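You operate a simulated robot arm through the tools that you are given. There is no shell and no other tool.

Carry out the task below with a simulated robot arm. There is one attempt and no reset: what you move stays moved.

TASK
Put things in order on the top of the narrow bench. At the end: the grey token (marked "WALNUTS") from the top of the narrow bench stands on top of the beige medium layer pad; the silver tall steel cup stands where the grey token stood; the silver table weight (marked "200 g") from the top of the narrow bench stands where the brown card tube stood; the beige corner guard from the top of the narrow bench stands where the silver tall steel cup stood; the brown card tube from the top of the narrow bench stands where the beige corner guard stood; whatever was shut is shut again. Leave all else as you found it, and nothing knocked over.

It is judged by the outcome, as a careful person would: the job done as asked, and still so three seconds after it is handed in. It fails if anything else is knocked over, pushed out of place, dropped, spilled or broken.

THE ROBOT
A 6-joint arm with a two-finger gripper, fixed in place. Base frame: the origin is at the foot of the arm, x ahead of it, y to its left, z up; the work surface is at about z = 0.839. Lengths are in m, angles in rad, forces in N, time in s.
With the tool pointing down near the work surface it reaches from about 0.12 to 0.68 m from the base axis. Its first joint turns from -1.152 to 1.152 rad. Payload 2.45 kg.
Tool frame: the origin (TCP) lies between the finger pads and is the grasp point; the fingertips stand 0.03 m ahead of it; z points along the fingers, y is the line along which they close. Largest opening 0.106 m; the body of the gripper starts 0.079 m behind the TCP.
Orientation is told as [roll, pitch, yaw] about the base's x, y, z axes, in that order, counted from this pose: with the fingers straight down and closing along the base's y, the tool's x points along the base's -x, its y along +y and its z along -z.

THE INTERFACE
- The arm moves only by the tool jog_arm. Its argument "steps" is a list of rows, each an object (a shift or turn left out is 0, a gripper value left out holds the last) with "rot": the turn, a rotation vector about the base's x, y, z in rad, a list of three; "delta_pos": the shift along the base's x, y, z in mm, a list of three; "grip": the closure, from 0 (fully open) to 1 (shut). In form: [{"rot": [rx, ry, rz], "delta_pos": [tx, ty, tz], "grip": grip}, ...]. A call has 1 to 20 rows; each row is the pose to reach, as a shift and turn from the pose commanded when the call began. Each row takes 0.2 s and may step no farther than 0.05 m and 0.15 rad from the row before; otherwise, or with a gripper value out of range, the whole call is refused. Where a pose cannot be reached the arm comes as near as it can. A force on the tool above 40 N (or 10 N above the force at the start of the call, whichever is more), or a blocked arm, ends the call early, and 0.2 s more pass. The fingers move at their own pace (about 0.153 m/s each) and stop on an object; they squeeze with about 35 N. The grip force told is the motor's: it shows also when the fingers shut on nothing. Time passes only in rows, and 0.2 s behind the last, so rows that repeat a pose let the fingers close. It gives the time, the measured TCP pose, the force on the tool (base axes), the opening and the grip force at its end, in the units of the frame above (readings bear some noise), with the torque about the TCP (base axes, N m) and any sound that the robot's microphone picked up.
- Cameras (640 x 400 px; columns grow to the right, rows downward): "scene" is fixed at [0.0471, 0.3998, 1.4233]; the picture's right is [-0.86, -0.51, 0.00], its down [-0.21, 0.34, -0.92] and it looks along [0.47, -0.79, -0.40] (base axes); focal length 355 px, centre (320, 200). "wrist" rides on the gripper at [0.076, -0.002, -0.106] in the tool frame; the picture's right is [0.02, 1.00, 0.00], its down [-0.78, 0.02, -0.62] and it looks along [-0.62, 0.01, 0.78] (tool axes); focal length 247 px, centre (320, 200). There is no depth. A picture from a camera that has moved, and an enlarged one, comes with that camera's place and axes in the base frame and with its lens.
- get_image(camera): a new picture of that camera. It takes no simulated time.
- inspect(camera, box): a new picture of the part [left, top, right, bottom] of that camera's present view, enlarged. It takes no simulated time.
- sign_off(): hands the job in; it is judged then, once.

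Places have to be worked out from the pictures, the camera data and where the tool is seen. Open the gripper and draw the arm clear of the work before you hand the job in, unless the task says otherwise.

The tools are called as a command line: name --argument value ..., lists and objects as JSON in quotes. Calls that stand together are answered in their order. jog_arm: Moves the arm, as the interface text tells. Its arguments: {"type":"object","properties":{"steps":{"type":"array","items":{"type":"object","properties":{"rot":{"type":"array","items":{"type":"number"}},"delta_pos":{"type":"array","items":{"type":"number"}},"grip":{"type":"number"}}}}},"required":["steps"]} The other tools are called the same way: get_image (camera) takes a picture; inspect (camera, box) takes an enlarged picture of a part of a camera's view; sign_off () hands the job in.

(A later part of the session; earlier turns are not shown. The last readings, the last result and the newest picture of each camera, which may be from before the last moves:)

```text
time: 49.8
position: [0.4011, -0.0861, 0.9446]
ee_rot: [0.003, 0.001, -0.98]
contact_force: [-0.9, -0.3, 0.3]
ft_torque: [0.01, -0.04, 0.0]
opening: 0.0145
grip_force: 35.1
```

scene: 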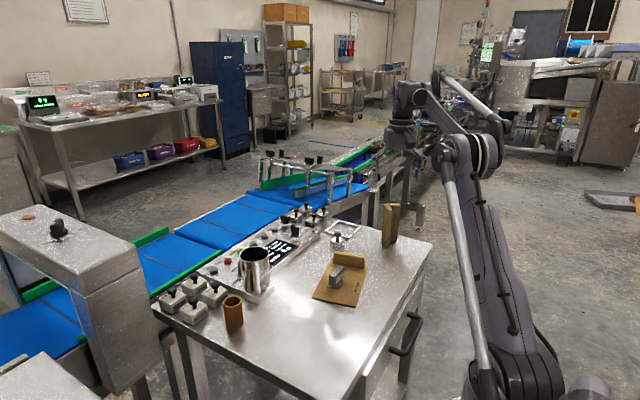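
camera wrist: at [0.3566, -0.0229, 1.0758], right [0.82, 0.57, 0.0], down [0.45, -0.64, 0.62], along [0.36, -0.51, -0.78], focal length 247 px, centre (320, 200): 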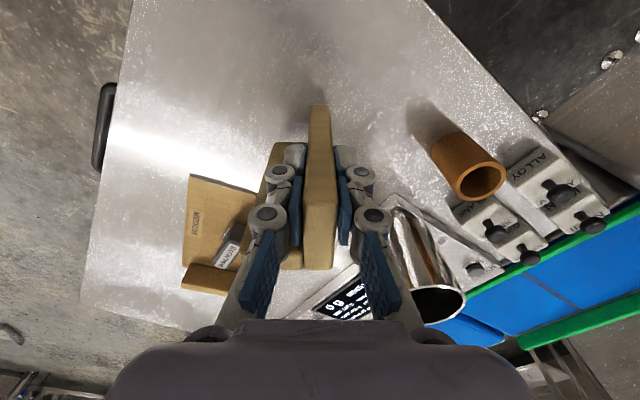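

jog_arm --steps '[{"delta_pos": [0, 0, -1]}, {"delta_pos": [0, 0, -1.5]}, {"delta_pos": [0, 0, -1.5]}]'

inspect --camera "scene" --box '[270, 260, 350, 340]'

```text
time: 50.6
position: [0.4007, -0.0866, 0.9436]
ee_rot: [0.002, -0.002, -0.978]
contact_force: [0.2, 3.8, 35.6]
ft_torque: [-0.33, -0.15, 0.0]
opening: 0.0147
grip_force: 34.5
```

```text
5.00 times, centred on (310, 300) of scene
camera zoom: at [0.0466, 0.4, 1.4232], right [-0.86, -0.51, 0.0], down [-0.21, 0.34, -0.92], along [0.47, -0.79, -0.4], focal length 1773 px, centre (370, -300)
```

zoom: 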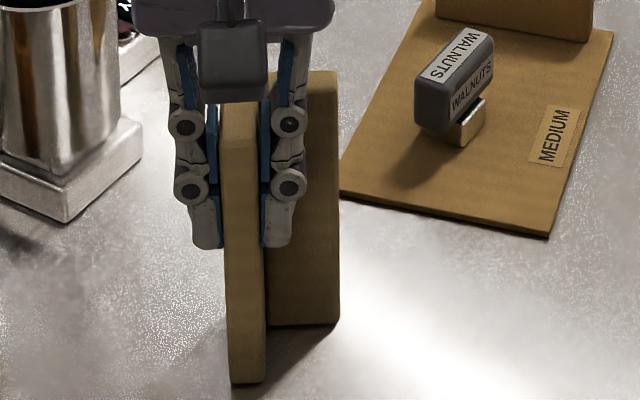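

Firm contact at z = 0.943 (36 N). I ease up slightly and open the fingers.

jog_arm --steps '[{"delta_pos": [0, 0, 1.0]}, {"delta_pos": [0, 0, 1.0], "grip": 0.8}, {"delta_pos": [0, 0, 1.0], "grip": 0.65}, {"delta_pos": [0, 0, 1.0], "grip": 0.55}, {"delta_pos": [0, 0, 1.0], "grip": 0.55}]'

inspect --camera "scene" --box '[260, 230, 360, 340]'

inspect --camera "wrist" --box '[210, 90, 430, 290]'

```text
time: 51.8
position: [0.3999, -0.0855, 0.9439]
ee_rot: [0.001, -0.001, -0.98]
contact_force: [-0.7, 0.0, -0.2]
ft_torque: [-0.01, 0.02, 0.0]
opening: 0.0475
grip_force: 0.0
```

```text
3.64 times, centred on (310, 285) of scene
camera zoom: at [0.0471, 0.3998, 1.4233], right [-0.86, -0.51, 0.0], down [-0.21, 0.34, -0.92], along [0.47, -0.79, -0.4], focal length 1290 px, centre (356, -109)
```

zoom: 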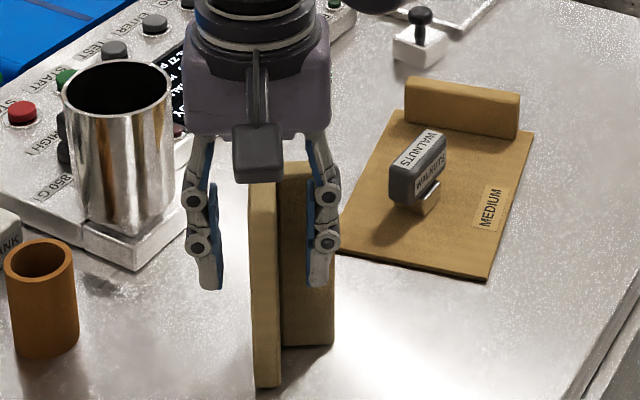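

```text
2.00 times, centred on (320, 190) of wrist
camera zoom: at [0.3564, -0.023, 1.0508], right [0.82, 0.57, 0.0], down [0.45, -0.64, 0.62], along [0.36, -0.51, -0.78], focal length 494 px, centre (320, 220)
```

zoom: 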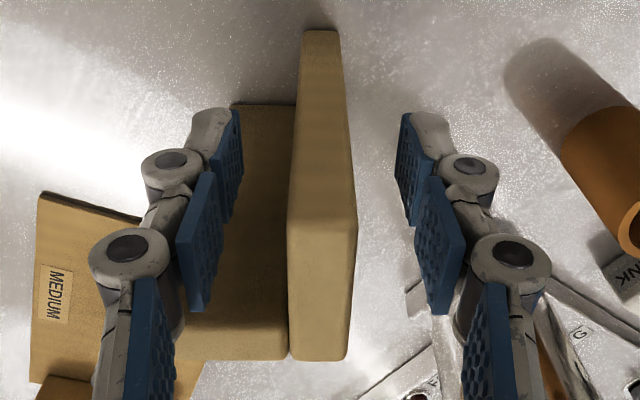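

The guard stands on the cup's old spot. I rise clear of it and go over to the card tube at about (0.536, -0.045).

jog_arm --steps '[{"delta_pos": [0, 0, 30], "grip": 0.55}, {"delta_pos": [0, 0, 70], "grip": 0.55}, {"delta_pos": [0, 0, 110], "grip": 0.55}, {"delta_pos": [0, 0, 130], "grip": 0.4}]'

jog_arm --steps '[{"rot": [0, 0, 0.14], "delta_pos": [20, 6, 0], "grip": 0.2}, {"rot": [0, 0, 0.28], "delta_pos": [40, 12, 0], "grip": 0.2}, {"rot": [0, 0, 0.42], "delta_pos": [60, 18, 0], "grip": 0.2}, {"rot": [0, 0, 0.56], "delta_pos": [80, 24, -5], "grip": 0.2}, {"rot": [0, 0, 0.7], "delta_pos": [100, 30, -15], "grip": 0.2}, {"rot": [0, 0, 0.84], "delta_pos": [120, 36, -30], "grip": 0.2}, {"rot": [0, 0, 0.98], "delta_pos": [135, 41, -50], "grip": 0.2}, {"rot": [0, 0, 0.98], "delta_pos": [135, 41, -70], "grip": 0.2}, {"rot": [0, 0, 0.98], "delta_pos": [135, 41, -70], "grip": 0.2}]'

get_image --camera "wrist"

inspect --camera "scene" --box '[150, 210, 390, 360]'

```text
time: 52.8
position: [0.4019, -0.0866, 1.0746]
ee_rot: [0.003, 0.002, -0.981]
contact_force: [-0.1, -0.5, -0.1]
ft_torque: [-0.01, 0.02, 0.02]
opening: 0.0635
grip_force: 0.1
```

```text
time: 54.8
position: [0.5358, -0.0426, 1.0041]
ee_rot: [0.003, 0.0, 0.002]
contact_force: [-0.2, -0.5, 1.2]
ft_torque: [0.01, 0.01, 0.03]
opening: 0.0848
grip_force: 0.0
```

```text
taken
camera wrist: at [0.4599, -0.0451, 1.112], right [-0.02, 1.0, 0.0], down [0.78, 0.02, 0.62], along [0.62, 0.02, -0.78], focal length 247 px, centre (320, 200)
```

wrist: 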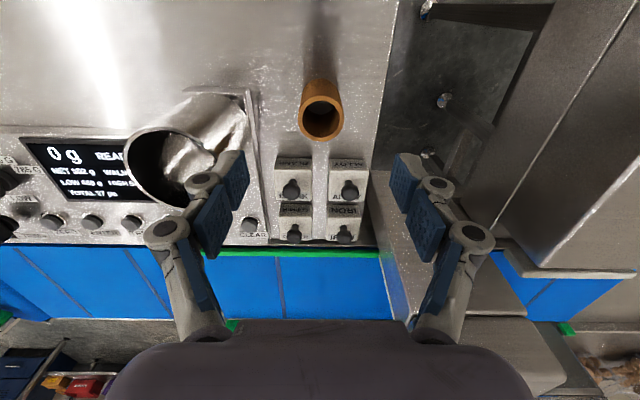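

```text
2.67 times, centred on (270, 285) of scene
camera zoom: at [0.0471, 0.3998, 1.4233], right [-0.86, -0.51, 0.0], down [-0.21, 0.34, -0.92], along [0.47, -0.79, -0.4], focal length 946 px, centre (453, -27)
```

zoom: 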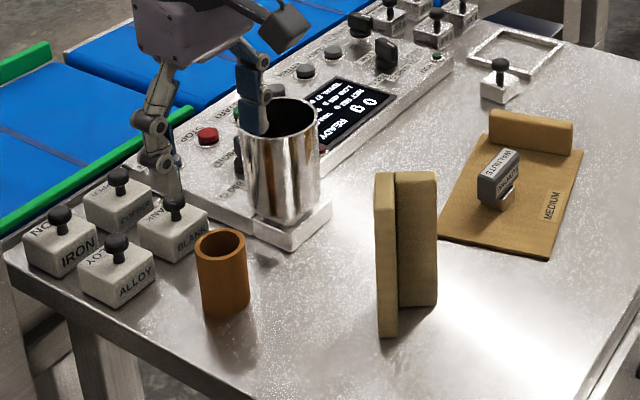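

I zoom in on the tube to centre on it.

inspect --camera "wrist" --box '[260, 60, 380, 150]'

```text
4.44 times, centred on (320, 105) of wrist
camera zoom: at [0.4599, -0.0451, 1.112], right [-0.02, 1.0, 0.0], down [0.78, 0.02, 0.62], along [0.62, 0.02, -0.78], focal length 1098 px, centre (320, 622)
```

zoom: 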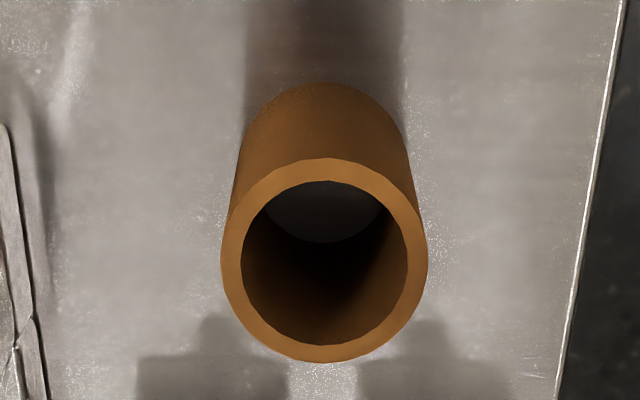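

The tube is centred at (0.540, -0.0425), 41 mm across, top at z = 0.898. I narrow the fingers to keep clear of the cup, then descend.

jog_arm --steps '[{"delta_pos": [4, 0.5, 0], "grip": 0.45}, {"delta_pos": [4, 0.5, -20], "grip": 0.45}, {"delta_pos": [4, 0.5, -55], "grip": 0.45}, {"delta_pos": [4, 0.5, -85], "grip": 0.45}, {"delta_pos": [4, 0.5, -85], "grip": 0.45}]'

get_image --camera "wrist"

inspect --camera "scene" --box '[190, 230, 300, 340]'

```text
time: 56.0
position: [0.5405, -0.042, 0.919]
ee_rot: [0.002, -0.001, -0.001]
contact_force: [-0.2, 0.9, -0.6]
ft_torque: [0.0, -0.02, 0.05]
opening: 0.0583
grip_force: 0.0
```

```text
taken
camera wrist: at [0.4643, -0.0448, 1.0251], right [-0.02, 1.0, 0.0], down [0.78, 0.02, 0.62], along [0.62, 0.01, -0.78], focal length 247 px, centre (320, 200)
```

wrist: 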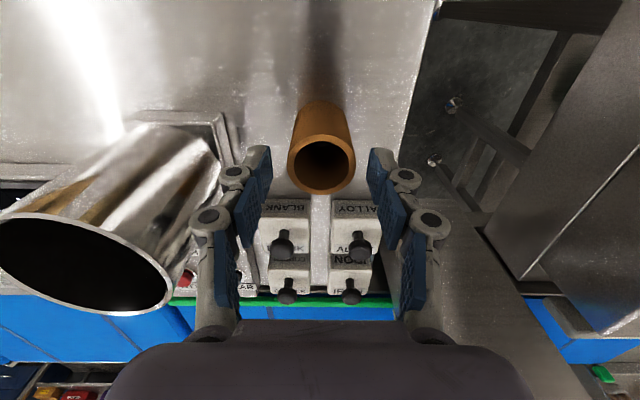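

```text
3.64 times, centred on (245, 285) of scene
camera zoom: at [0.047, 0.3998, 1.4233], right [-0.86, -0.51, 0.0], down [-0.21, 0.34, -0.92], along [0.47, -0.79, -0.4], focal length 1290 px, centre (593, -109)
```

zoom: 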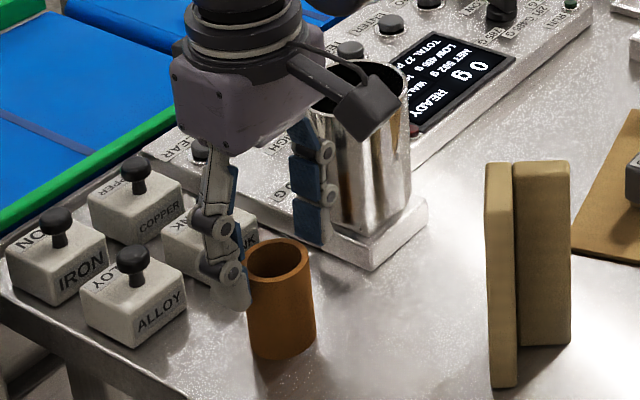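

Centred. I go the remaining 34 mm down and close on the tube.

jog_arm --steps '[{"delta_pos": [0, 0, -15], "grip": 0.45}, {"delta_pos": [0, 0, -34], "grip": 0.45}, {"delta_pos": [0, 0, -34], "grip": 0.55}, {"delta_pos": [0, 0, -34], "grip": 0.8}, {"delta_pos": [0, 0, -34], "grip": 1.0}, {"delta_pos": [0, 0, -34], "grip": 1.0}]'

get_image --camera "wrist"

```text
time: 57.4
position: [0.5394, -0.0433, 0.8851]
ee_rot: [0.001, 0.0, -0.001]
contact_force: [-0.2, 0.8, 4.3]
ft_torque: [0.01, 0.01, 0.02]
opening: 0.0416
grip_force: 34.3
```

```text
taken
camera wrist: at [0.4635, -0.0451, 0.9928], right [-0.02, 1.0, 0.0], down [0.78, 0.02, 0.62], along [0.62, 0.01, -0.78], focal length 247 px, centre (320, 200)
```

wrist: 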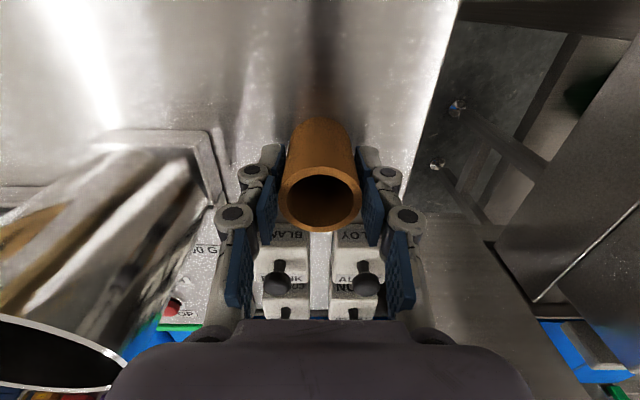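

The tube is held at 41.6 mm. I lift it straight up above the height of the cup and guard.

jog_arm --steps '[{"delta_pos": [0, 0, 8]}, {"delta_pos": [0, 0, 45]}, {"delta_pos": [0, 0, 92]}, {"delta_pos": [0, 0, 140]}, {"delta_pos": [0, 0, 185]}, {"delta_pos": [0, 0, 185]}]'

jog_arm --steps '[{"rot": [0, 0, -0.08], "delta_pos": [-16, -38, 0]}, {"rot": [0, 0, -0.16], "delta_pos": [-33, -76, 0]}, {"rot": [0, 0, -0.25], "delta_pos": [-50, -114, 0]}, {"rot": [0, 0, -0.33], "delta_pos": [-66, -152, 0]}, {"rot": [0, 0, -0.41], "delta_pos": [-83, -190, 0]}, {"rot": [0, 0, -0.49], "delta_pos": [-100, -228, 0]}, {"rot": [0, 0, -0.57], "delta_pos": [-116, -266, 0]}, {"rot": [0, 0, -0.65], "delta_pos": [-133, -304, 0]}, {"rot": [0, 0, -0.74], "delta_pos": [-150, -342, 0]}, {"rot": [0, 0, -0.82], "delta_pos": [-166, -380, 0]}, {"rot": [0, 0, -0.9], "delta_pos": [-183, -418, 0]}, {"rot": [0, 0, -0.98], "delta_pos": [-200, -455, 0]}, {"rot": [0, 0, -0.98], "delta_pos": [-200, -455, 0]}]'

get_image --camera "wrist"

get_image --camera "scene"

```text
time: 58.8
position: [0.5404, -0.0417, 1.071]
ee_rot: [0.002, 0.001, 0.001]
contact_force: [-1.6, -0.9, -0.1]
ft_torque: [0.01, 0.02, 0.05]
opening: 0.0411
grip_force: 34.9
```

```text
time: 61.6
position: [0.3423, -0.4981, 1.0728]
ee_rot: [0.003, 0.0, -0.98]
contact_force: [-0.4, 0.7, 0.6]
ft_torque: [-0.02, 0.01, -0.01]
opening: 0.0413
grip_force: 34.8
```

```text
taken
camera wrist: at [0.2984, -0.4366, 1.1796], right [0.82, 0.57, 0.0], down [0.45, -0.64, 0.62], along [0.36, -0.51, -0.78], focal length 247 px, centre (320, 200)
```

wrist: 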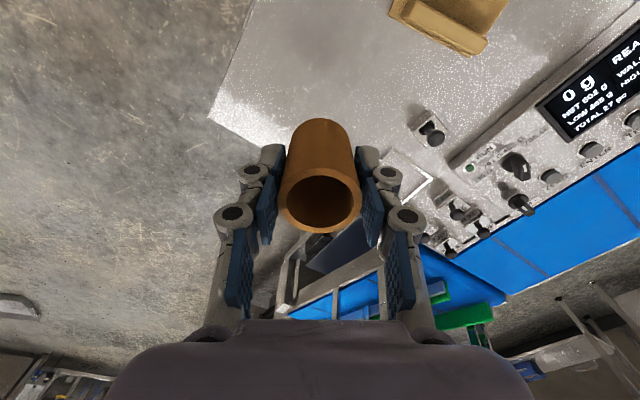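

```text
taken
```

scene: 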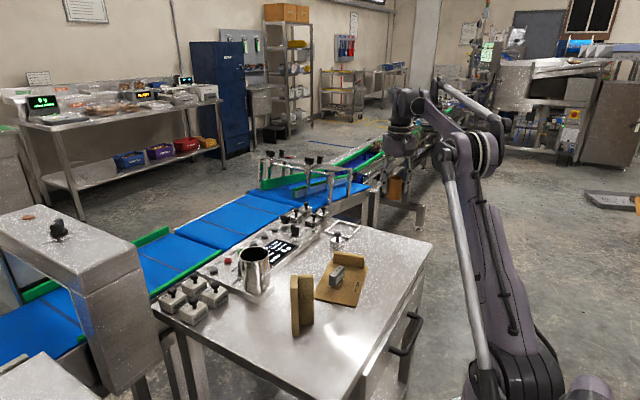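

The tube hangs straight. I bring it out and down over the guard's old spot, about (0.360, -0.557).

jog_arm --steps '[{"delta_pos": [4, -13, -35]}, {"delta_pos": [8, -26, -70]}, {"delta_pos": [12, -40, -105]}, {"delta_pos": [16, -52, -135]}, {"delta_pos": [18, -59, -160]}, {"delta_pos": [18, -59, -175]}, {"delta_pos": [18, -59, -175]}]'

get_image --camera "wrist"

inspect --camera "scene" --box '[340, 170, 450, 270]'

```text
time: 63.2
position: [0.3579, -0.5588, 0.8963]
ee_rot: [0.0, 0.0, -0.981]
contact_force: [-0.8, -0.2, -0.3]
ft_torque: [-0.03, -0.03, -0.01]
opening: 0.0413
grip_force: 35.2
```

```text
taken
camera wrist: at [0.3139, -0.4956, 1.0026], right [0.82, 0.57, 0.0], down [0.45, -0.64, 0.62], along [0.36, -0.51, -0.78], focal length 247 px, centre (320, 200)
```

wrist: 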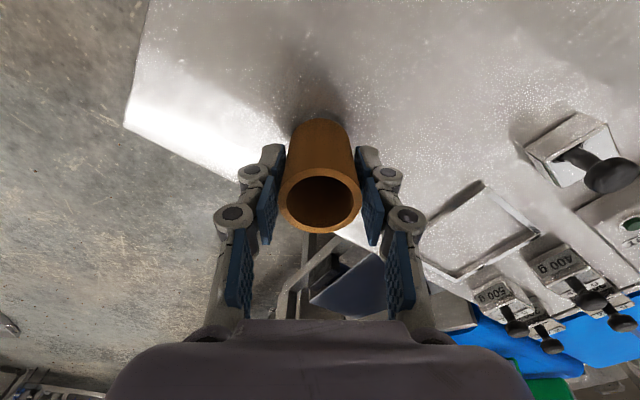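

```text
4.00 times, centred on (395, 220) of scene
camera zoom: at [0.0471, 0.3998, 1.4233], right [-0.86, -0.51, 0.0], down [-0.21, 0.34, -0.92], along [0.47, -0.79, -0.4], focal length 1419 px, centre (20, 120)
```

zoom: 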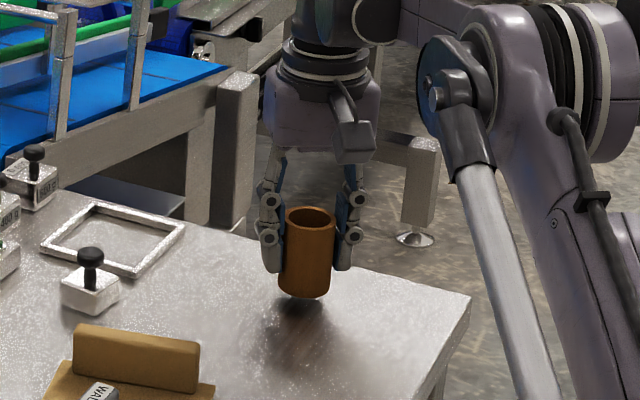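

The tube is over the spot with about 11 mm to go. I lower it carefully.

jog_arm --steps '[{"delta_pos": [0, 0, -5]}, {"delta_pos": [0, 0, -9]}, {"delta_pos": [0, 0, -9]}]'

```text
time: 64.0
position: [0.3583, -0.5595, 0.886]
ee_rot: [0.002, 0.0, -0.982]
contact_force: [-0.6, -0.6, 0.7]
ft_torque: [-0.02, 0.02, -0.01]
opening: 0.0415
grip_force: 34.6
```

jog_arm --steps '[{"delta_pos": [0, 0, -1]}, {"delta_pos": [0, 0, -1.5]}, {"delta_pos": [0, 0, -1.5]}]'

inspect --camera "scene" --box '[360, 200, 420, 260]'

```text
time: 64.8
position: [0.3575, -0.5584, 0.8853]
ee_rot: [0.001, -0.002, -0.981]
contact_force: [1.7, -2.5, 18.1]
ft_torque: [-0.12, -0.02, -0.02]
opening: 0.0413
grip_force: 34.9
```

```text
6.67 times, centred on (390, 230) of scene
camera zoom: at [0.0469, 0.4001, 1.4232], right [-0.86, -0.51, 0.0], down [-0.21, 0.34, -0.92], along [0.47, -0.79, -0.4], focal length 2364 px, centre (-147, 0)
```

zoom: 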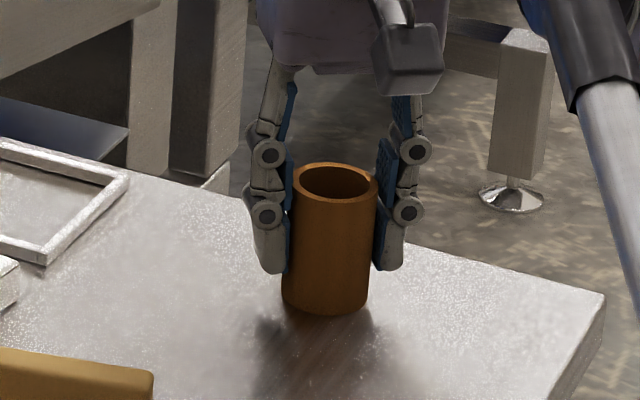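

Contact with 18 N at z = 0.885: the tube is on the bench. I ease half a millimetre, open, and check that it stands.

jog_arm --steps '[{"delta_pos": [0, 0, 0.6]}, {"delta_pos": [0, 0, 0.6], "grip": 0.55}, {"delta_pos": [0, 0, 0.6], "grip": 0.4}, {"delta_pos": [0, 0, 0.6], "grip": 0.3}, {"delta_pos": [0, 0, 0.6], "grip": 0.3}]'

inspect --camera "scene" --box '[360, 200, 420, 260]'

get_image --camera "wrist"

```text
time: 66.0
position: [0.3576, -0.5581, 0.8856]
ee_rot: [0.0, 0.0, -0.981]
contact_force: [0.3, 0.7, -0.2]
ft_torque: [0.0, -0.02, 0.0]
opening: 0.0743
grip_force: 0.0
```

```text
6.67 times, centred on (390, 230) of scene
camera zoom: at [0.0471, 0.3998, 1.4233], right [-0.86, -0.51, 0.0], down [-0.21, 0.34, -0.92], along [0.47, -0.79, -0.4], focal length 2364 px, centre (-147, 0)
```

zoom: 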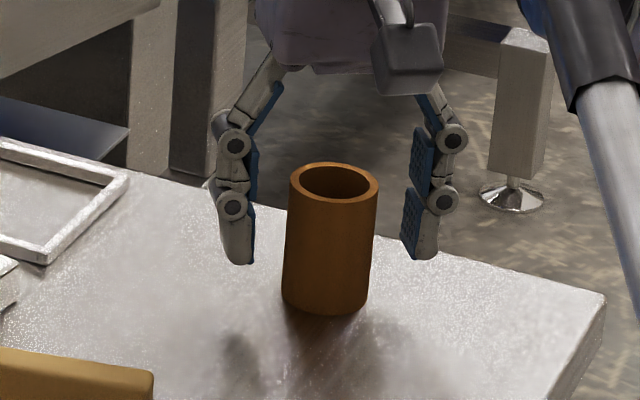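

```text
taken
camera wrist: at [0.3141, -0.4954, 0.9926], right [0.82, 0.57, 0.0], down [0.45, -0.64, 0.62], along [0.36, -0.51, -0.78], focal length 247 px, centre (320, 200)
```

wrist: 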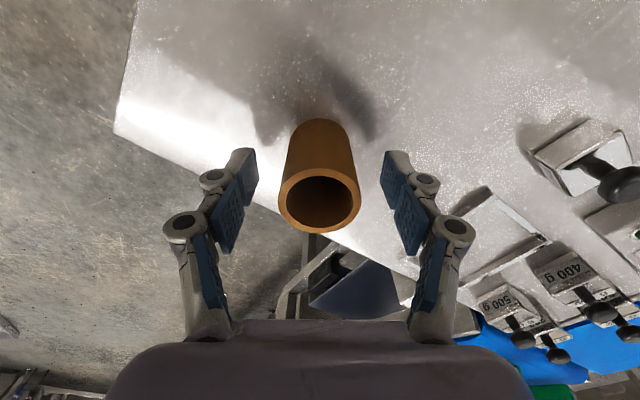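

The tube stands on the guard's old spot. I rise off it and draw back inward, then head over to the lone "200 g" weight.

jog_arm --steps '[{"delta_pos": [0, 0, 20], "grip": 0.3}, {"delta_pos": [0, 0, 45], "grip": 0.3}, {"delta_pos": [0, 0, 65], "grip": 0.3}, {"delta_pos": [-8, 15, 95], "grip": 0.3}, {"delta_pos": [-15, 35, 125], "grip": 0.3}, {"delta_pos": [-15, 45, 140], "grip": 0.3}]'

inspect --camera "scene" --box '[320, 170, 450, 270]'

```text
time: 67.4
position: [0.3423, -0.5106, 1.0248]
ee_rot: [0.001, 0.001, -0.982]
contact_force: [-0.2, 0.1, 0.9]
ft_torque: [-0.04, 0.0, -0.01]
opening: 0.074
grip_force: 0.1
```

```text
4.00 times, centred on (385, 220) of scene
camera zoom: at [0.047, 0.3998, 1.4233], right [-0.86, -0.51, 0.0], down [-0.21, 0.34, -0.92], along [0.47, -0.79, -0.4], focal length 1419 px, centre (60, 120)
```

zoom: 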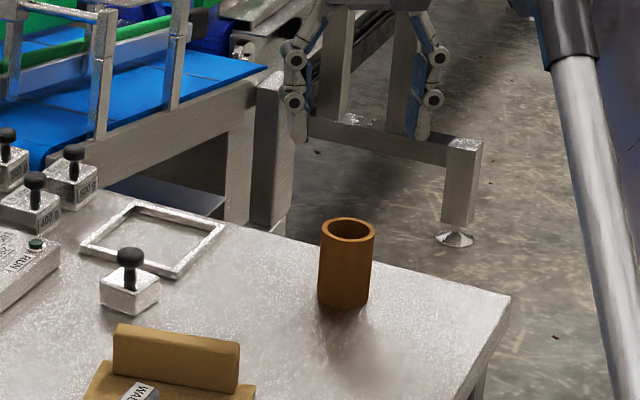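

The tube stands well. I move over towards the weight, turning the tool to close along x.

jog_arm --steps '[{"rot": [0, 0, -0.1], "delta_pos": [20, 18, 0], "grip": 0.3}, {"rot": [0, 0, -0.2], "delta_pos": [45, 36, 0], "grip": 0.3}, {"rot": [0, 0, -0.32], "delta_pos": [70, 54, 0], "grip": 0.3}, {"rot": [0, 0, -0.44], "delta_pos": [100, 72, 0], "grip": 0.3}, {"rot": [0, 0, -0.54], "delta_pos": [125, 86, 0], "grip": 0.3}, {"rot": [0, 0, -0.59], "delta_pos": [138, 90, 0], "grip": 0.3}, {"rot": [0, 0, -0.59], "delta_pos": [138, 90, 0], "grip": 0.3}]'

get_image --camera "wrist"

inspect --camera "wrist" --box '[250, 70, 390, 180]'

```text
time: 69.0
position: [0.4817, -0.4204, 1.0256]
ee_rot: [0.001, 0.0, -1.571]
contact_force: [-0.6, -0.2, 0.4]
ft_torque: [-0.02, 0.02, 0.0]
opening: 0.0739
grip_force: 0.0
```

```text
taken
camera wrist: at [0.4803, -0.3455, 1.132], right [1.0, 0.02, 0.0], down [0.02, -0.78, 0.62], along [0.01, -0.62, -0.78], focal length 247 px, centre (320, 200)
```

wrist: 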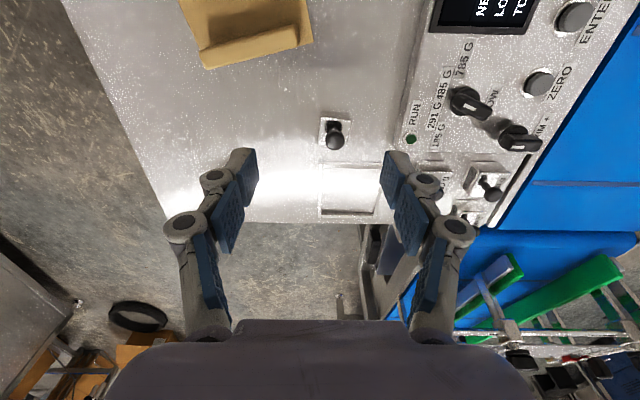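

```text
3.64 times, centred on (320, 125) of wrist
camera zoom: at [0.4803, -0.3455, 1.132], right [1.0, 0.02, 0.0], down [0.02, -0.78, 0.62], along [0.01, -0.62, -0.78], focal length 898 px, centre (320, 473)
```

zoom: 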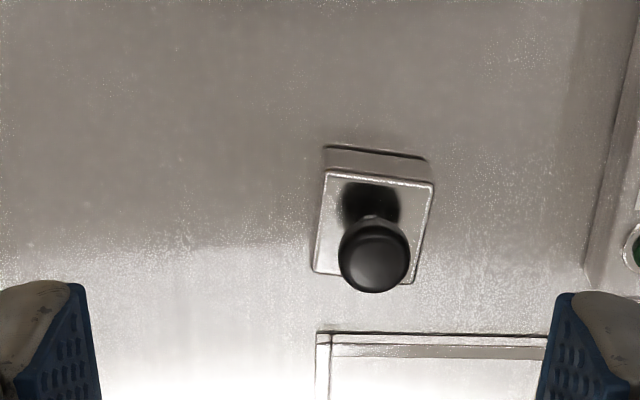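

The weight's centre is at about (0.498, -0.463), turned about -0.10 rad, body top at z = 0.861 and 34 mm wide. I turn the tool to close along the weight's y faces, which will also suit the drop-off spot.

jog_arm --steps '[{"rot": [0, 0, 0.147], "grip": 0.4}, {"rot": [0, 0, 0.294], "grip": 0.5}, {"rot": [0, 0, 0.441], "grip": 0.5}, {"rot": [0, 0, 0.588], "grip": 0.5}, {"rot": [0, 0, 0.735], "grip": 0.5}, {"rot": [0, 0, 0.882], "grip": 0.5}, {"rot": [0, 0, 1.029], "grip": 0.5}, {"rot": [0, 0, 1.176], "grip": 0.5}, {"rot": [0, 0, 1.323], "grip": 0.5}, {"rot": [0, 0, 1.467], "grip": 0.5}, {"rot": [0, 0, 1.467], "grip": 0.5}]'

jog_arm --steps '[{"rot": [-0.0104, -0.0995, 0], "delta_pos": [0, -15, -20], "grip": 0.5}, {"rot": [-0.0208, -0.199, 0], "delta_pos": [0, -30, -40], "grip": 0.5}, {"rot": [-0.0208, -0.199, 0], "delta_pos": [0, -42, -65], "grip": 0.5}, {"rot": [-0.0208, -0.199, 0], "delta_pos": [0, -42, -65], "grip": 0.5}]'

get_image --camera "wrist"

inspect --camera "wrist" --box '[250, 80, 390, 200]'

inspect --camera "scene" --box '[290, 160, 410, 270]'

```text
time: 71.4
position: [0.4811, -0.4236, 1.0258]
ee_rot: [0.001, -0.001, -0.101]
contact_force: [0.0, 0.2, -0.4]
ft_torque: [-0.01, 0.03, 0.03]
opening: 0.053
grip_force: 0.1
```

```text
time: 72.4
position: [0.4817, -0.4638, 0.9592]
ee_rot: [0.003, -0.2, -0.104]
contact_force: [0.9, -0.7, -0.3]
ft_torque: [0.03, -0.02, 0.0]
opening: 0.053
grip_force: 0.0
```

```text
taken
camera wrist: at [0.3862, -0.4565, 1.0489], right [0.08, 1.0, 0.0], down [0.64, -0.05, 0.77], along [0.76, -0.06, -0.64], focal length 247 px, centre (320, 200)
```

wrist: 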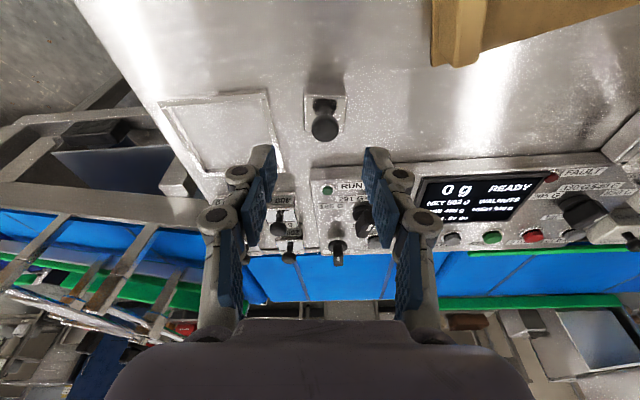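

```text
3.33 times, centred on (320, 140) of wrist
camera zoom: at [0.3862, -0.4565, 1.0489], right [0.08, 1.0, 0.0], down [0.64, -0.05, 0.77], along [0.76, -0.06, -0.64], focal length 823 px, centre (320, 400)
```

zoom: 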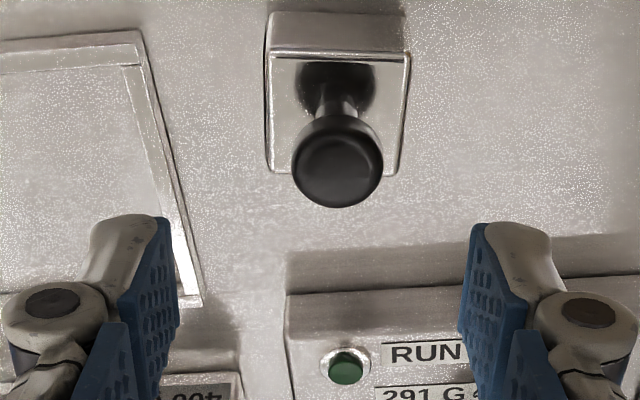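

```text
3.64 times, centred on (350, 215) of scene
camera zoom: at [0.0471, 0.3998, 1.4233], right [-0.86, -0.51, 0.0], down [-0.21, 0.34, -0.92], along [0.47, -0.79, -0.4], focal length 1290 px, centre (211, 146)
```

zoom: 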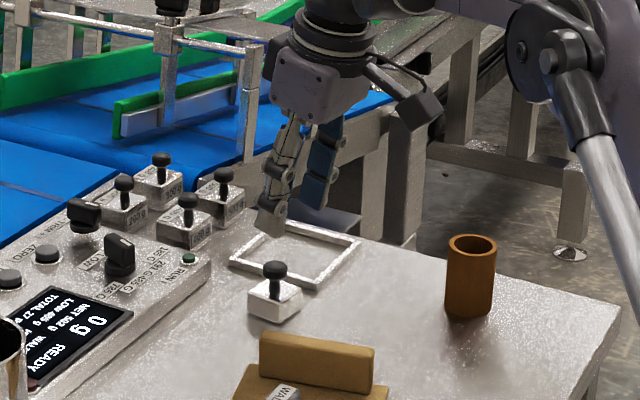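

The tilted tool reaches comfortably. The weight sits 12 mm ahead and 2 mm to the +y side, so I correct and come down around it part-way for a check.

jog_arm --steps '[{"delta_pos": [12, 2.2, -10], "grip": 0.5}, {"delta_pos": [12, 2.2, -35], "grip": 0.5}, {"delta_pos": [12, 2.2, -55], "grip": 0.5}, {"delta_pos": [12, 2.2, -55], "grip": 0.5}]'

inspect --camera "wrist" --box '[220, 80, 420, 240]'

inspect --camera "scene" --box '[300, 190, 380, 260]'

```text
time: 73.4
position: [0.494, -0.4624, 0.9048]
ee_rot: [0.002, -0.201, -0.105]
contact_force: [-0.4, 0.1, -0.7]
ft_torque: [-0.01, -0.01, -0.02]
opening: 0.0528
grip_force: 0.0
```

```text
2.50 times, centred on (320, 160) of wrist
camera zoom: at [0.3987, -0.4545, 0.9944], right [0.08, 1.0, 0.0], down [0.64, -0.05, 0.77], along [0.76, -0.06, -0.64], focal length 617 px, centre (320, 300)
```

zoom: 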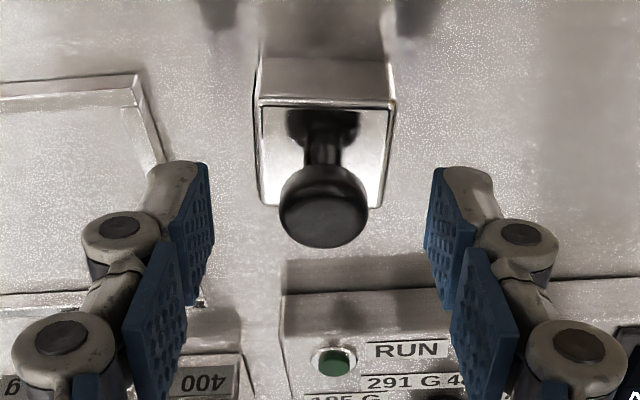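

```text
5.71 times, centred on (340, 225) of scene
camera zoom: at [0.0471, 0.3998, 1.4233], right [-0.86, -0.51, 0.0], down [-0.21, 0.34, -0.92], along [0.47, -0.79, -0.4], focal length 2027 px, centre (206, 57)
```

zoom: 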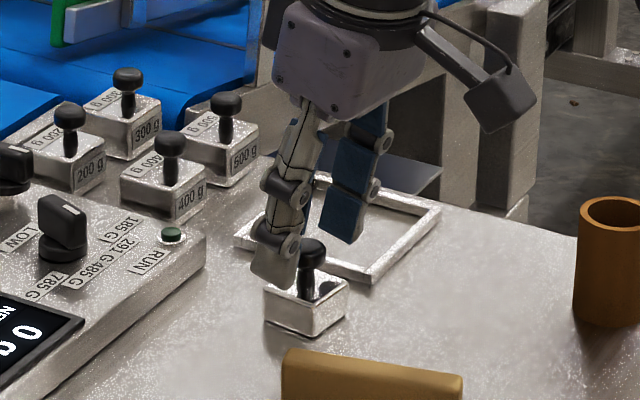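

Aligned within a millimetre. I go down the remaining 29 mm and close on the body.

jog_arm --steps '[{"delta_pos": [0, 0.5, -12], "grip": 0.5}, {"delta_pos": [0, 0.5, -22], "grip": 0.5}, {"delta_pos": [0, 0.5, -28], "grip": 0.5}, {"delta_pos": [0, 0.5, -28], "grip": 0.5}]'

inspect --camera "wrist" --box '[220, 80, 420, 240]'

inspect --camera "scene" --box '[300, 190, 380, 260]'

```text
time: 74.4
position: [0.4932, -0.4631, 0.8763]
ee_rot: [0.0, -0.201, -0.103]
contact_force: [-0.2, 0.1, 0.7]
ft_torque: [-0.01, -0.04, 0.0]
opening: 0.0533
grip_force: 0.1
```

```text
2.50 times, centred on (320, 160) of wrist
camera zoom: at [0.3981, -0.4538, 0.9667], right [0.08, 1.0, 0.0], down [0.64, -0.05, 0.77], along [0.76, -0.06, -0.64], focal length 617 px, centre (320, 300)
```

zoom: 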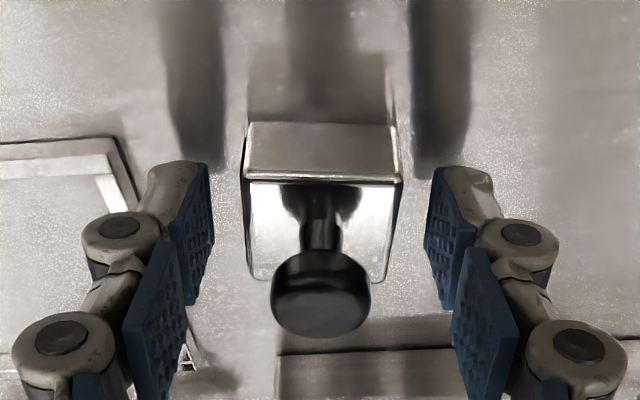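

```text
5.71 times, centred on (340, 225) of scene
camera zoom: at [0.0471, 0.3998, 1.4233], right [-0.86, -0.51, 0.0], down [-0.21, 0.34, -0.92], along [0.47, -0.79, -0.4], focal length 2027 px, centre (206, 57)
```

zoom: 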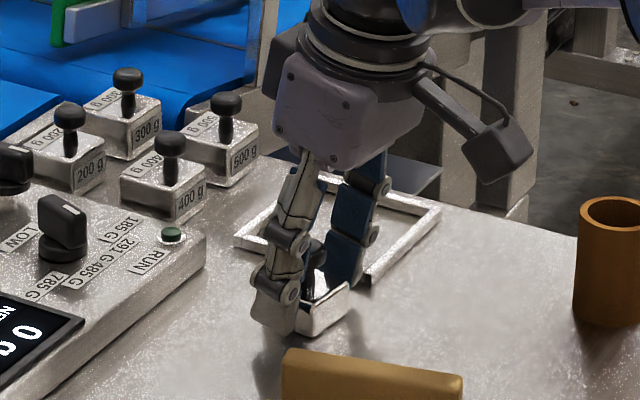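

The body is between the fingertips, which are just clear of the bench. I close slowly.

jog_arm --steps '[{"delta_pos": [0, 0, 0], "grip": 0.6}, {"delta_pos": [0, 0, 0], "grip": 0.66}, {"delta_pos": [0, 0, 0], "grip": 0.8}, {"delta_pos": [0, 0, 0], "grip": 1.0}, {"delta_pos": [0, 0, 0], "grip": 1.0}]'

inspect --camera "wrist" --box '[220, 80, 420, 240]'

inspect --camera "scene" --box '[300, 190, 380, 260]'

```text
time: 75.6
position: [0.4933, -0.4624, 0.8774]
ee_rot: [0.002, -0.201, -0.102]
contact_force: [0.2, 0.3, 0.8]
ft_torque: [0.02, 0.05, -0.01]
opening: 0.0354
grip_force: 35.1
```

```text
2.50 times, centred on (320, 160) of wrist
camera zoom: at [0.3981, -0.4537, 0.9669], right [0.08, 1.0, 0.0], down [0.64, -0.05, 0.77], along [0.76, -0.06, -0.64], focal length 617 px, centre (320, 300)
```

zoom: 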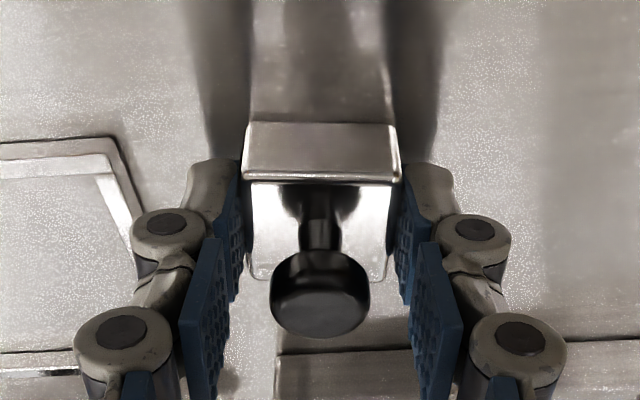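

```text
5.71 times, centred on (340, 225) of scene
camera zoom: at [0.047, 0.3999, 1.4232], right [-0.86, -0.51, 0.0], down [-0.21, 0.34, -0.92], along [0.47, -0.79, -0.4], focal length 2027 px, centre (206, 57)
```

zoom: 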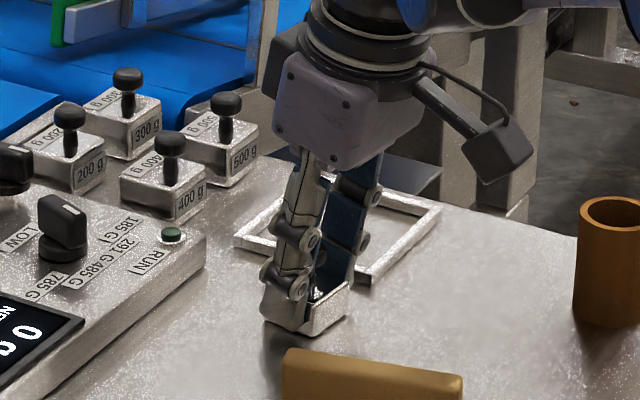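

The weight is held at 35.4 mm. I lift it, draw inward while rising well above the cup and guard, and check.

jog_arm --steps '[{"delta_pos": [0, 0, 5]}, {"delta_pos": [0, 0, 22]}, {"delta_pos": [-5, 8, 58]}, {"delta_pos": [-14, 22, 95]}, {"delta_pos": [-23, 42, 130]}, {"delta_pos": [-30, 60, 165]}, {"delta_pos": [-33, 80, 185]}, {"delta_pos": [-33, 80, 185]}]'

inspect --camera "wrist" --box '[220, 80, 420, 240]'

inspect --camera "scene" --box '[260, 120, 420, 270]'

```text
time: 77.4
position: [0.4593, -0.3792, 1.0634]
ee_rot: [0.003, -0.2, -0.102]
contact_force: [0.3, 0.2, -2.5]
ft_torque: [-0.01, 0.0, 0.03]
opening: 0.0355
grip_force: 34.8
```

```text
2.50 times, centred on (320, 160) of wrist
camera zoom: at [0.3645, -0.3723, 1.1532], right [0.08, 1.0, 0.0], down [0.64, -0.05, 0.77], along [0.76, -0.06, -0.64], focal length 617 px, centre (320, 300)
```

zoom: 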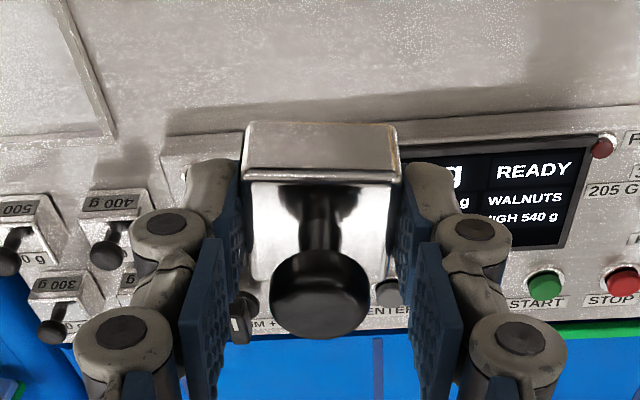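

```text
2.67 times, centred on (340, 195) of scene
camera zoom: at [0.0471, 0.3998, 1.4233], right [-0.86, -0.51, 0.0], down [-0.21, 0.34, -0.92], along [0.47, -0.79, -0.4], focal length 946 px, centre (267, 213)
```

zoom: 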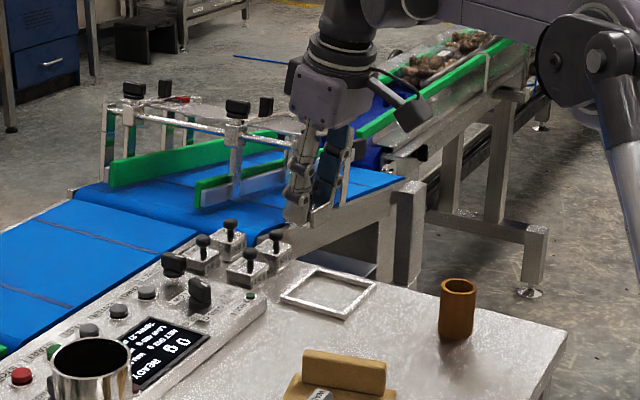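

The weight is held unchanged and level. I carry it over to above the tube's old spot (0.540, -0.0425), keeping it high.

jog_arm --steps '[{"delta_pos": [9, 40, 0]}, {"delta_pos": [19, 84, 0]}, {"delta_pos": [28, 127, 0]}, {"delta_pos": [38, 169, 0]}, {"delta_pos": [47, 211, 0]}, {"delta_pos": [56, 254, 0]}, {"delta_pos": [66, 296, 0]}, {"delta_pos": [75, 338, 0]}, {"delta_pos": [75, 338, -20]}, {"delta_pos": [75, 338, -60]}, {"delta_pos": [75, 338, -100]}, {"delta_pos": [75, 338, -130]}, {"delta_pos": [75, 338, -130]}]'

get_image --camera "wrist"

inspect --camera "scene" --box '[170, 220, 330, 340]'

```text
time: 80.2
position: [0.5334, -0.0433, 0.9332]
ee_rot: [0.002, -0.201, -0.102]
contact_force: [1.0, 0.3, -2.2]
ft_torque: [0.0, -0.02, 0.01]
opening: 0.0351
grip_force: 34.8
```

```text
taken
camera wrist: at [0.4378, -0.0355, 1.0219], right [0.08, 1.0, 0.0], down [0.64, -0.05, 0.77], along [0.76, -0.06, -0.64], focal length 247 px, centre (320, 200)
```

wrist: 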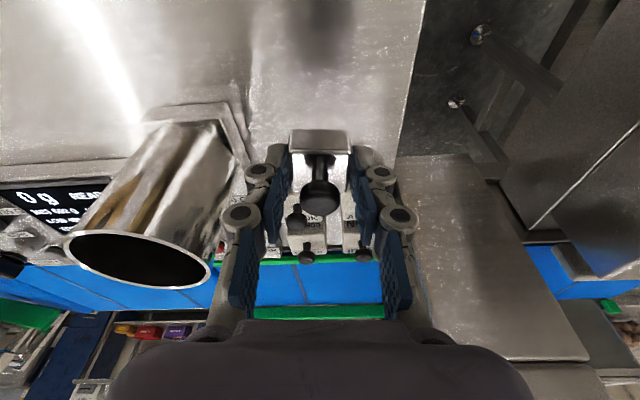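

```text
3.33 times, centred on (250, 280) of scene
camera zoom: at [0.0471, 0.3998, 1.4233], right [-0.86, -0.51, 0.0], down [-0.21, 0.34, -0.92], along [0.47, -0.79, -0.4], focal length 1182 px, centre (553, -67)
```

zoom: 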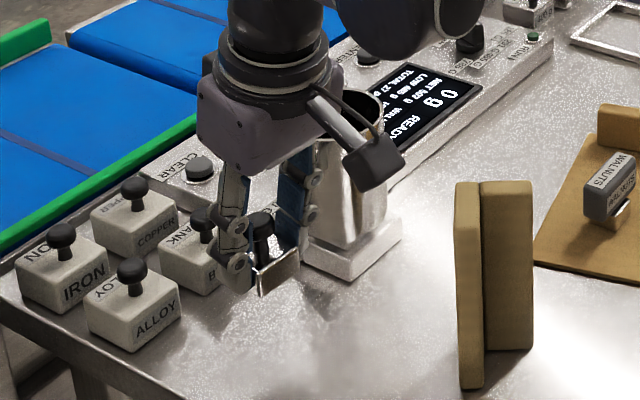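

The weight hangs over the tube's old spot, about 2 mm short in x. I correct that and lower to just above the bench.

jog_arm --steps '[{"delta_pos": [2, 1, -15]}, {"delta_pos": [2, 1, -35]}, {"delta_pos": [2, 1, -48]}, {"delta_pos": [2, 1, -52]}, {"delta_pos": [2, 1, -52]}]'

inspect --camera "scene" --box '[190, 250, 280, 340]'

inspect --camera "wrist" --box '[220, 80, 420, 240]'

```text
time: 81.4
position: [0.5366, -0.0429, 0.881]
ee_rot: [0.001, -0.201, -0.103]
contact_force: [0.2, 0.0, -2.1]
ft_torque: [-0.01, 0.02, 0.02]
opening: 0.0353
grip_force: 35.4
```

```text
4.44 times, centred on (235, 295) of scene
camera zoom: at [0.0471, 0.3998, 1.4233], right [-0.86, -0.51, 0.0], down [-0.21, 0.34, -0.92], along [0.47, -0.79, -0.4], focal length 1576 px, centre (698, -222)
```

zoom: 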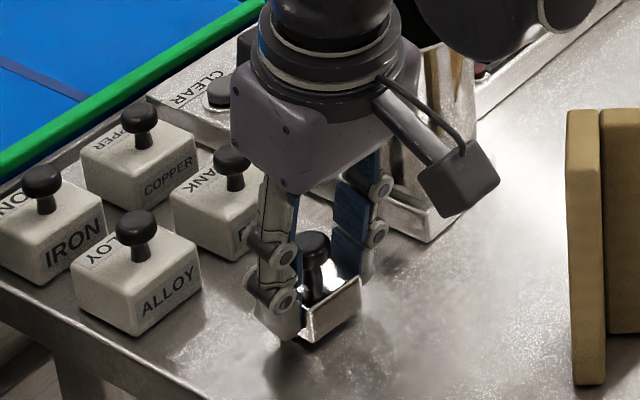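

```text
2.50 times, centred on (320, 160) of wrist
camera zoom: at [0.441, -0.0351, 0.9704], right [0.08, 1.0, 0.0], down [0.64, -0.05, 0.77], along [0.76, -0.06, -0.64], focal length 617 px, centre (320, 300)
```

zoom: 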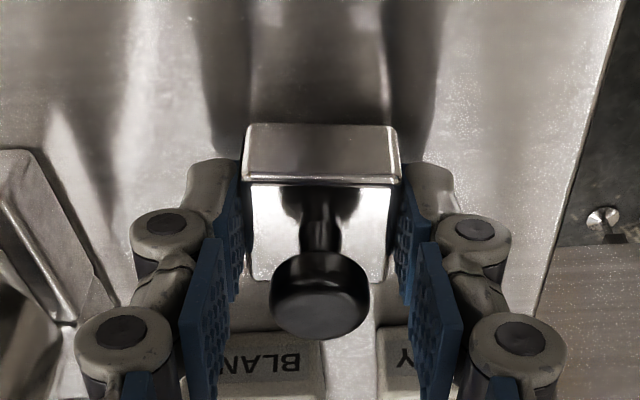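

About 4 mm to go. I lower in 1–2 mm steps until contact.

jog_arm --steps '[{"delta_pos": [0, 0, -1.5]}, {"delta_pos": [0, 0, -3]}, {"delta_pos": [0, 0, -3]}]'

```text
time: 82.2
position: [0.5374, -0.0428, 0.878]
ee_rot: [0.002, -0.201, -0.103]
contact_force: [-0.4, 0.7, -1.6]
ft_torque: [0.02, 0.04, 0.02]
opening: 0.0352
grip_force: 34.6
```

jog_arm --steps '[{"delta_pos": [0, 0, -0.8]}, {"delta_pos": [0, 0, -1.2]}, {"delta_pos": [0, 0, -1.2]}]'

```text
time: 83.0
position: [0.537, -0.0428, 0.877]
ee_rot: [-0.002, -0.203, -0.102]
contact_force: [-3.0, -2.2, 28.4]
ft_torque: [-0.07, 0.01, 0.01]
opening: 0.0354
grip_force: 34.6
```

Contact with the bench at z = 0.877, the same height as when I picked it up. I ease slightly, open and check.

jog_arm --steps '[{"delta_pos": [0, 0, 0.8]}, {"delta_pos": [0, 0, 0.8], "grip": 0.6}, {"delta_pos": [0, 0, 0.8], "grip": 0.5}, {"delta_pos": [0, 0, 0.8], "grip": 0.5}]'

inspect --camera "scene" --box '[190, 250, 280, 340]'

inspect --camera "wrist" --box '[220, 80, 420, 240]'

```text
time: 84.0
position: [0.5377, -0.0431, 0.8771]
ee_rot: [0.002, -0.199, -0.102]
contact_force: [0.2, -0.4, -0.2]
ft_torque: [0.0, -0.02, -0.02]
opening: 0.0529
grip_force: 0.1
```

```text
4.44 times, centred on (235, 295) of scene
camera zoom: at [0.0471, 0.3998, 1.4233], right [-0.86, -0.51, 0.0], down [-0.21, 0.34, -0.92], along [0.47, -0.79, -0.4], focal length 1576 px, centre (698, -222)
```

zoom: 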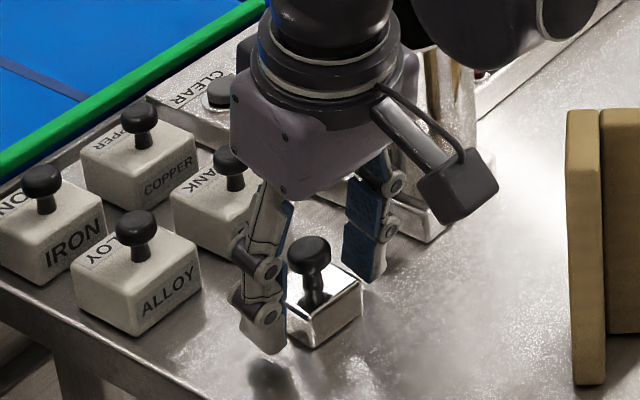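

```text
2.50 times, centred on (320, 160) of wrist
camera zoom: at [0.4417, -0.0349, 0.9662], right [0.08, 1.0, 0.0], down [0.64, -0.05, 0.77], along [0.76, -0.06, -0.64], focal length 617 px, centre (320, 300)
```

zoom: 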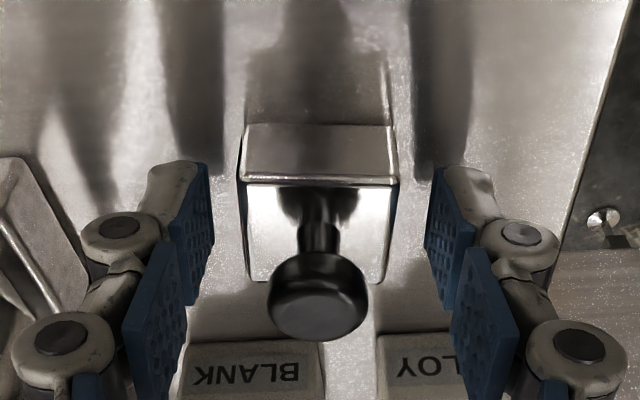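

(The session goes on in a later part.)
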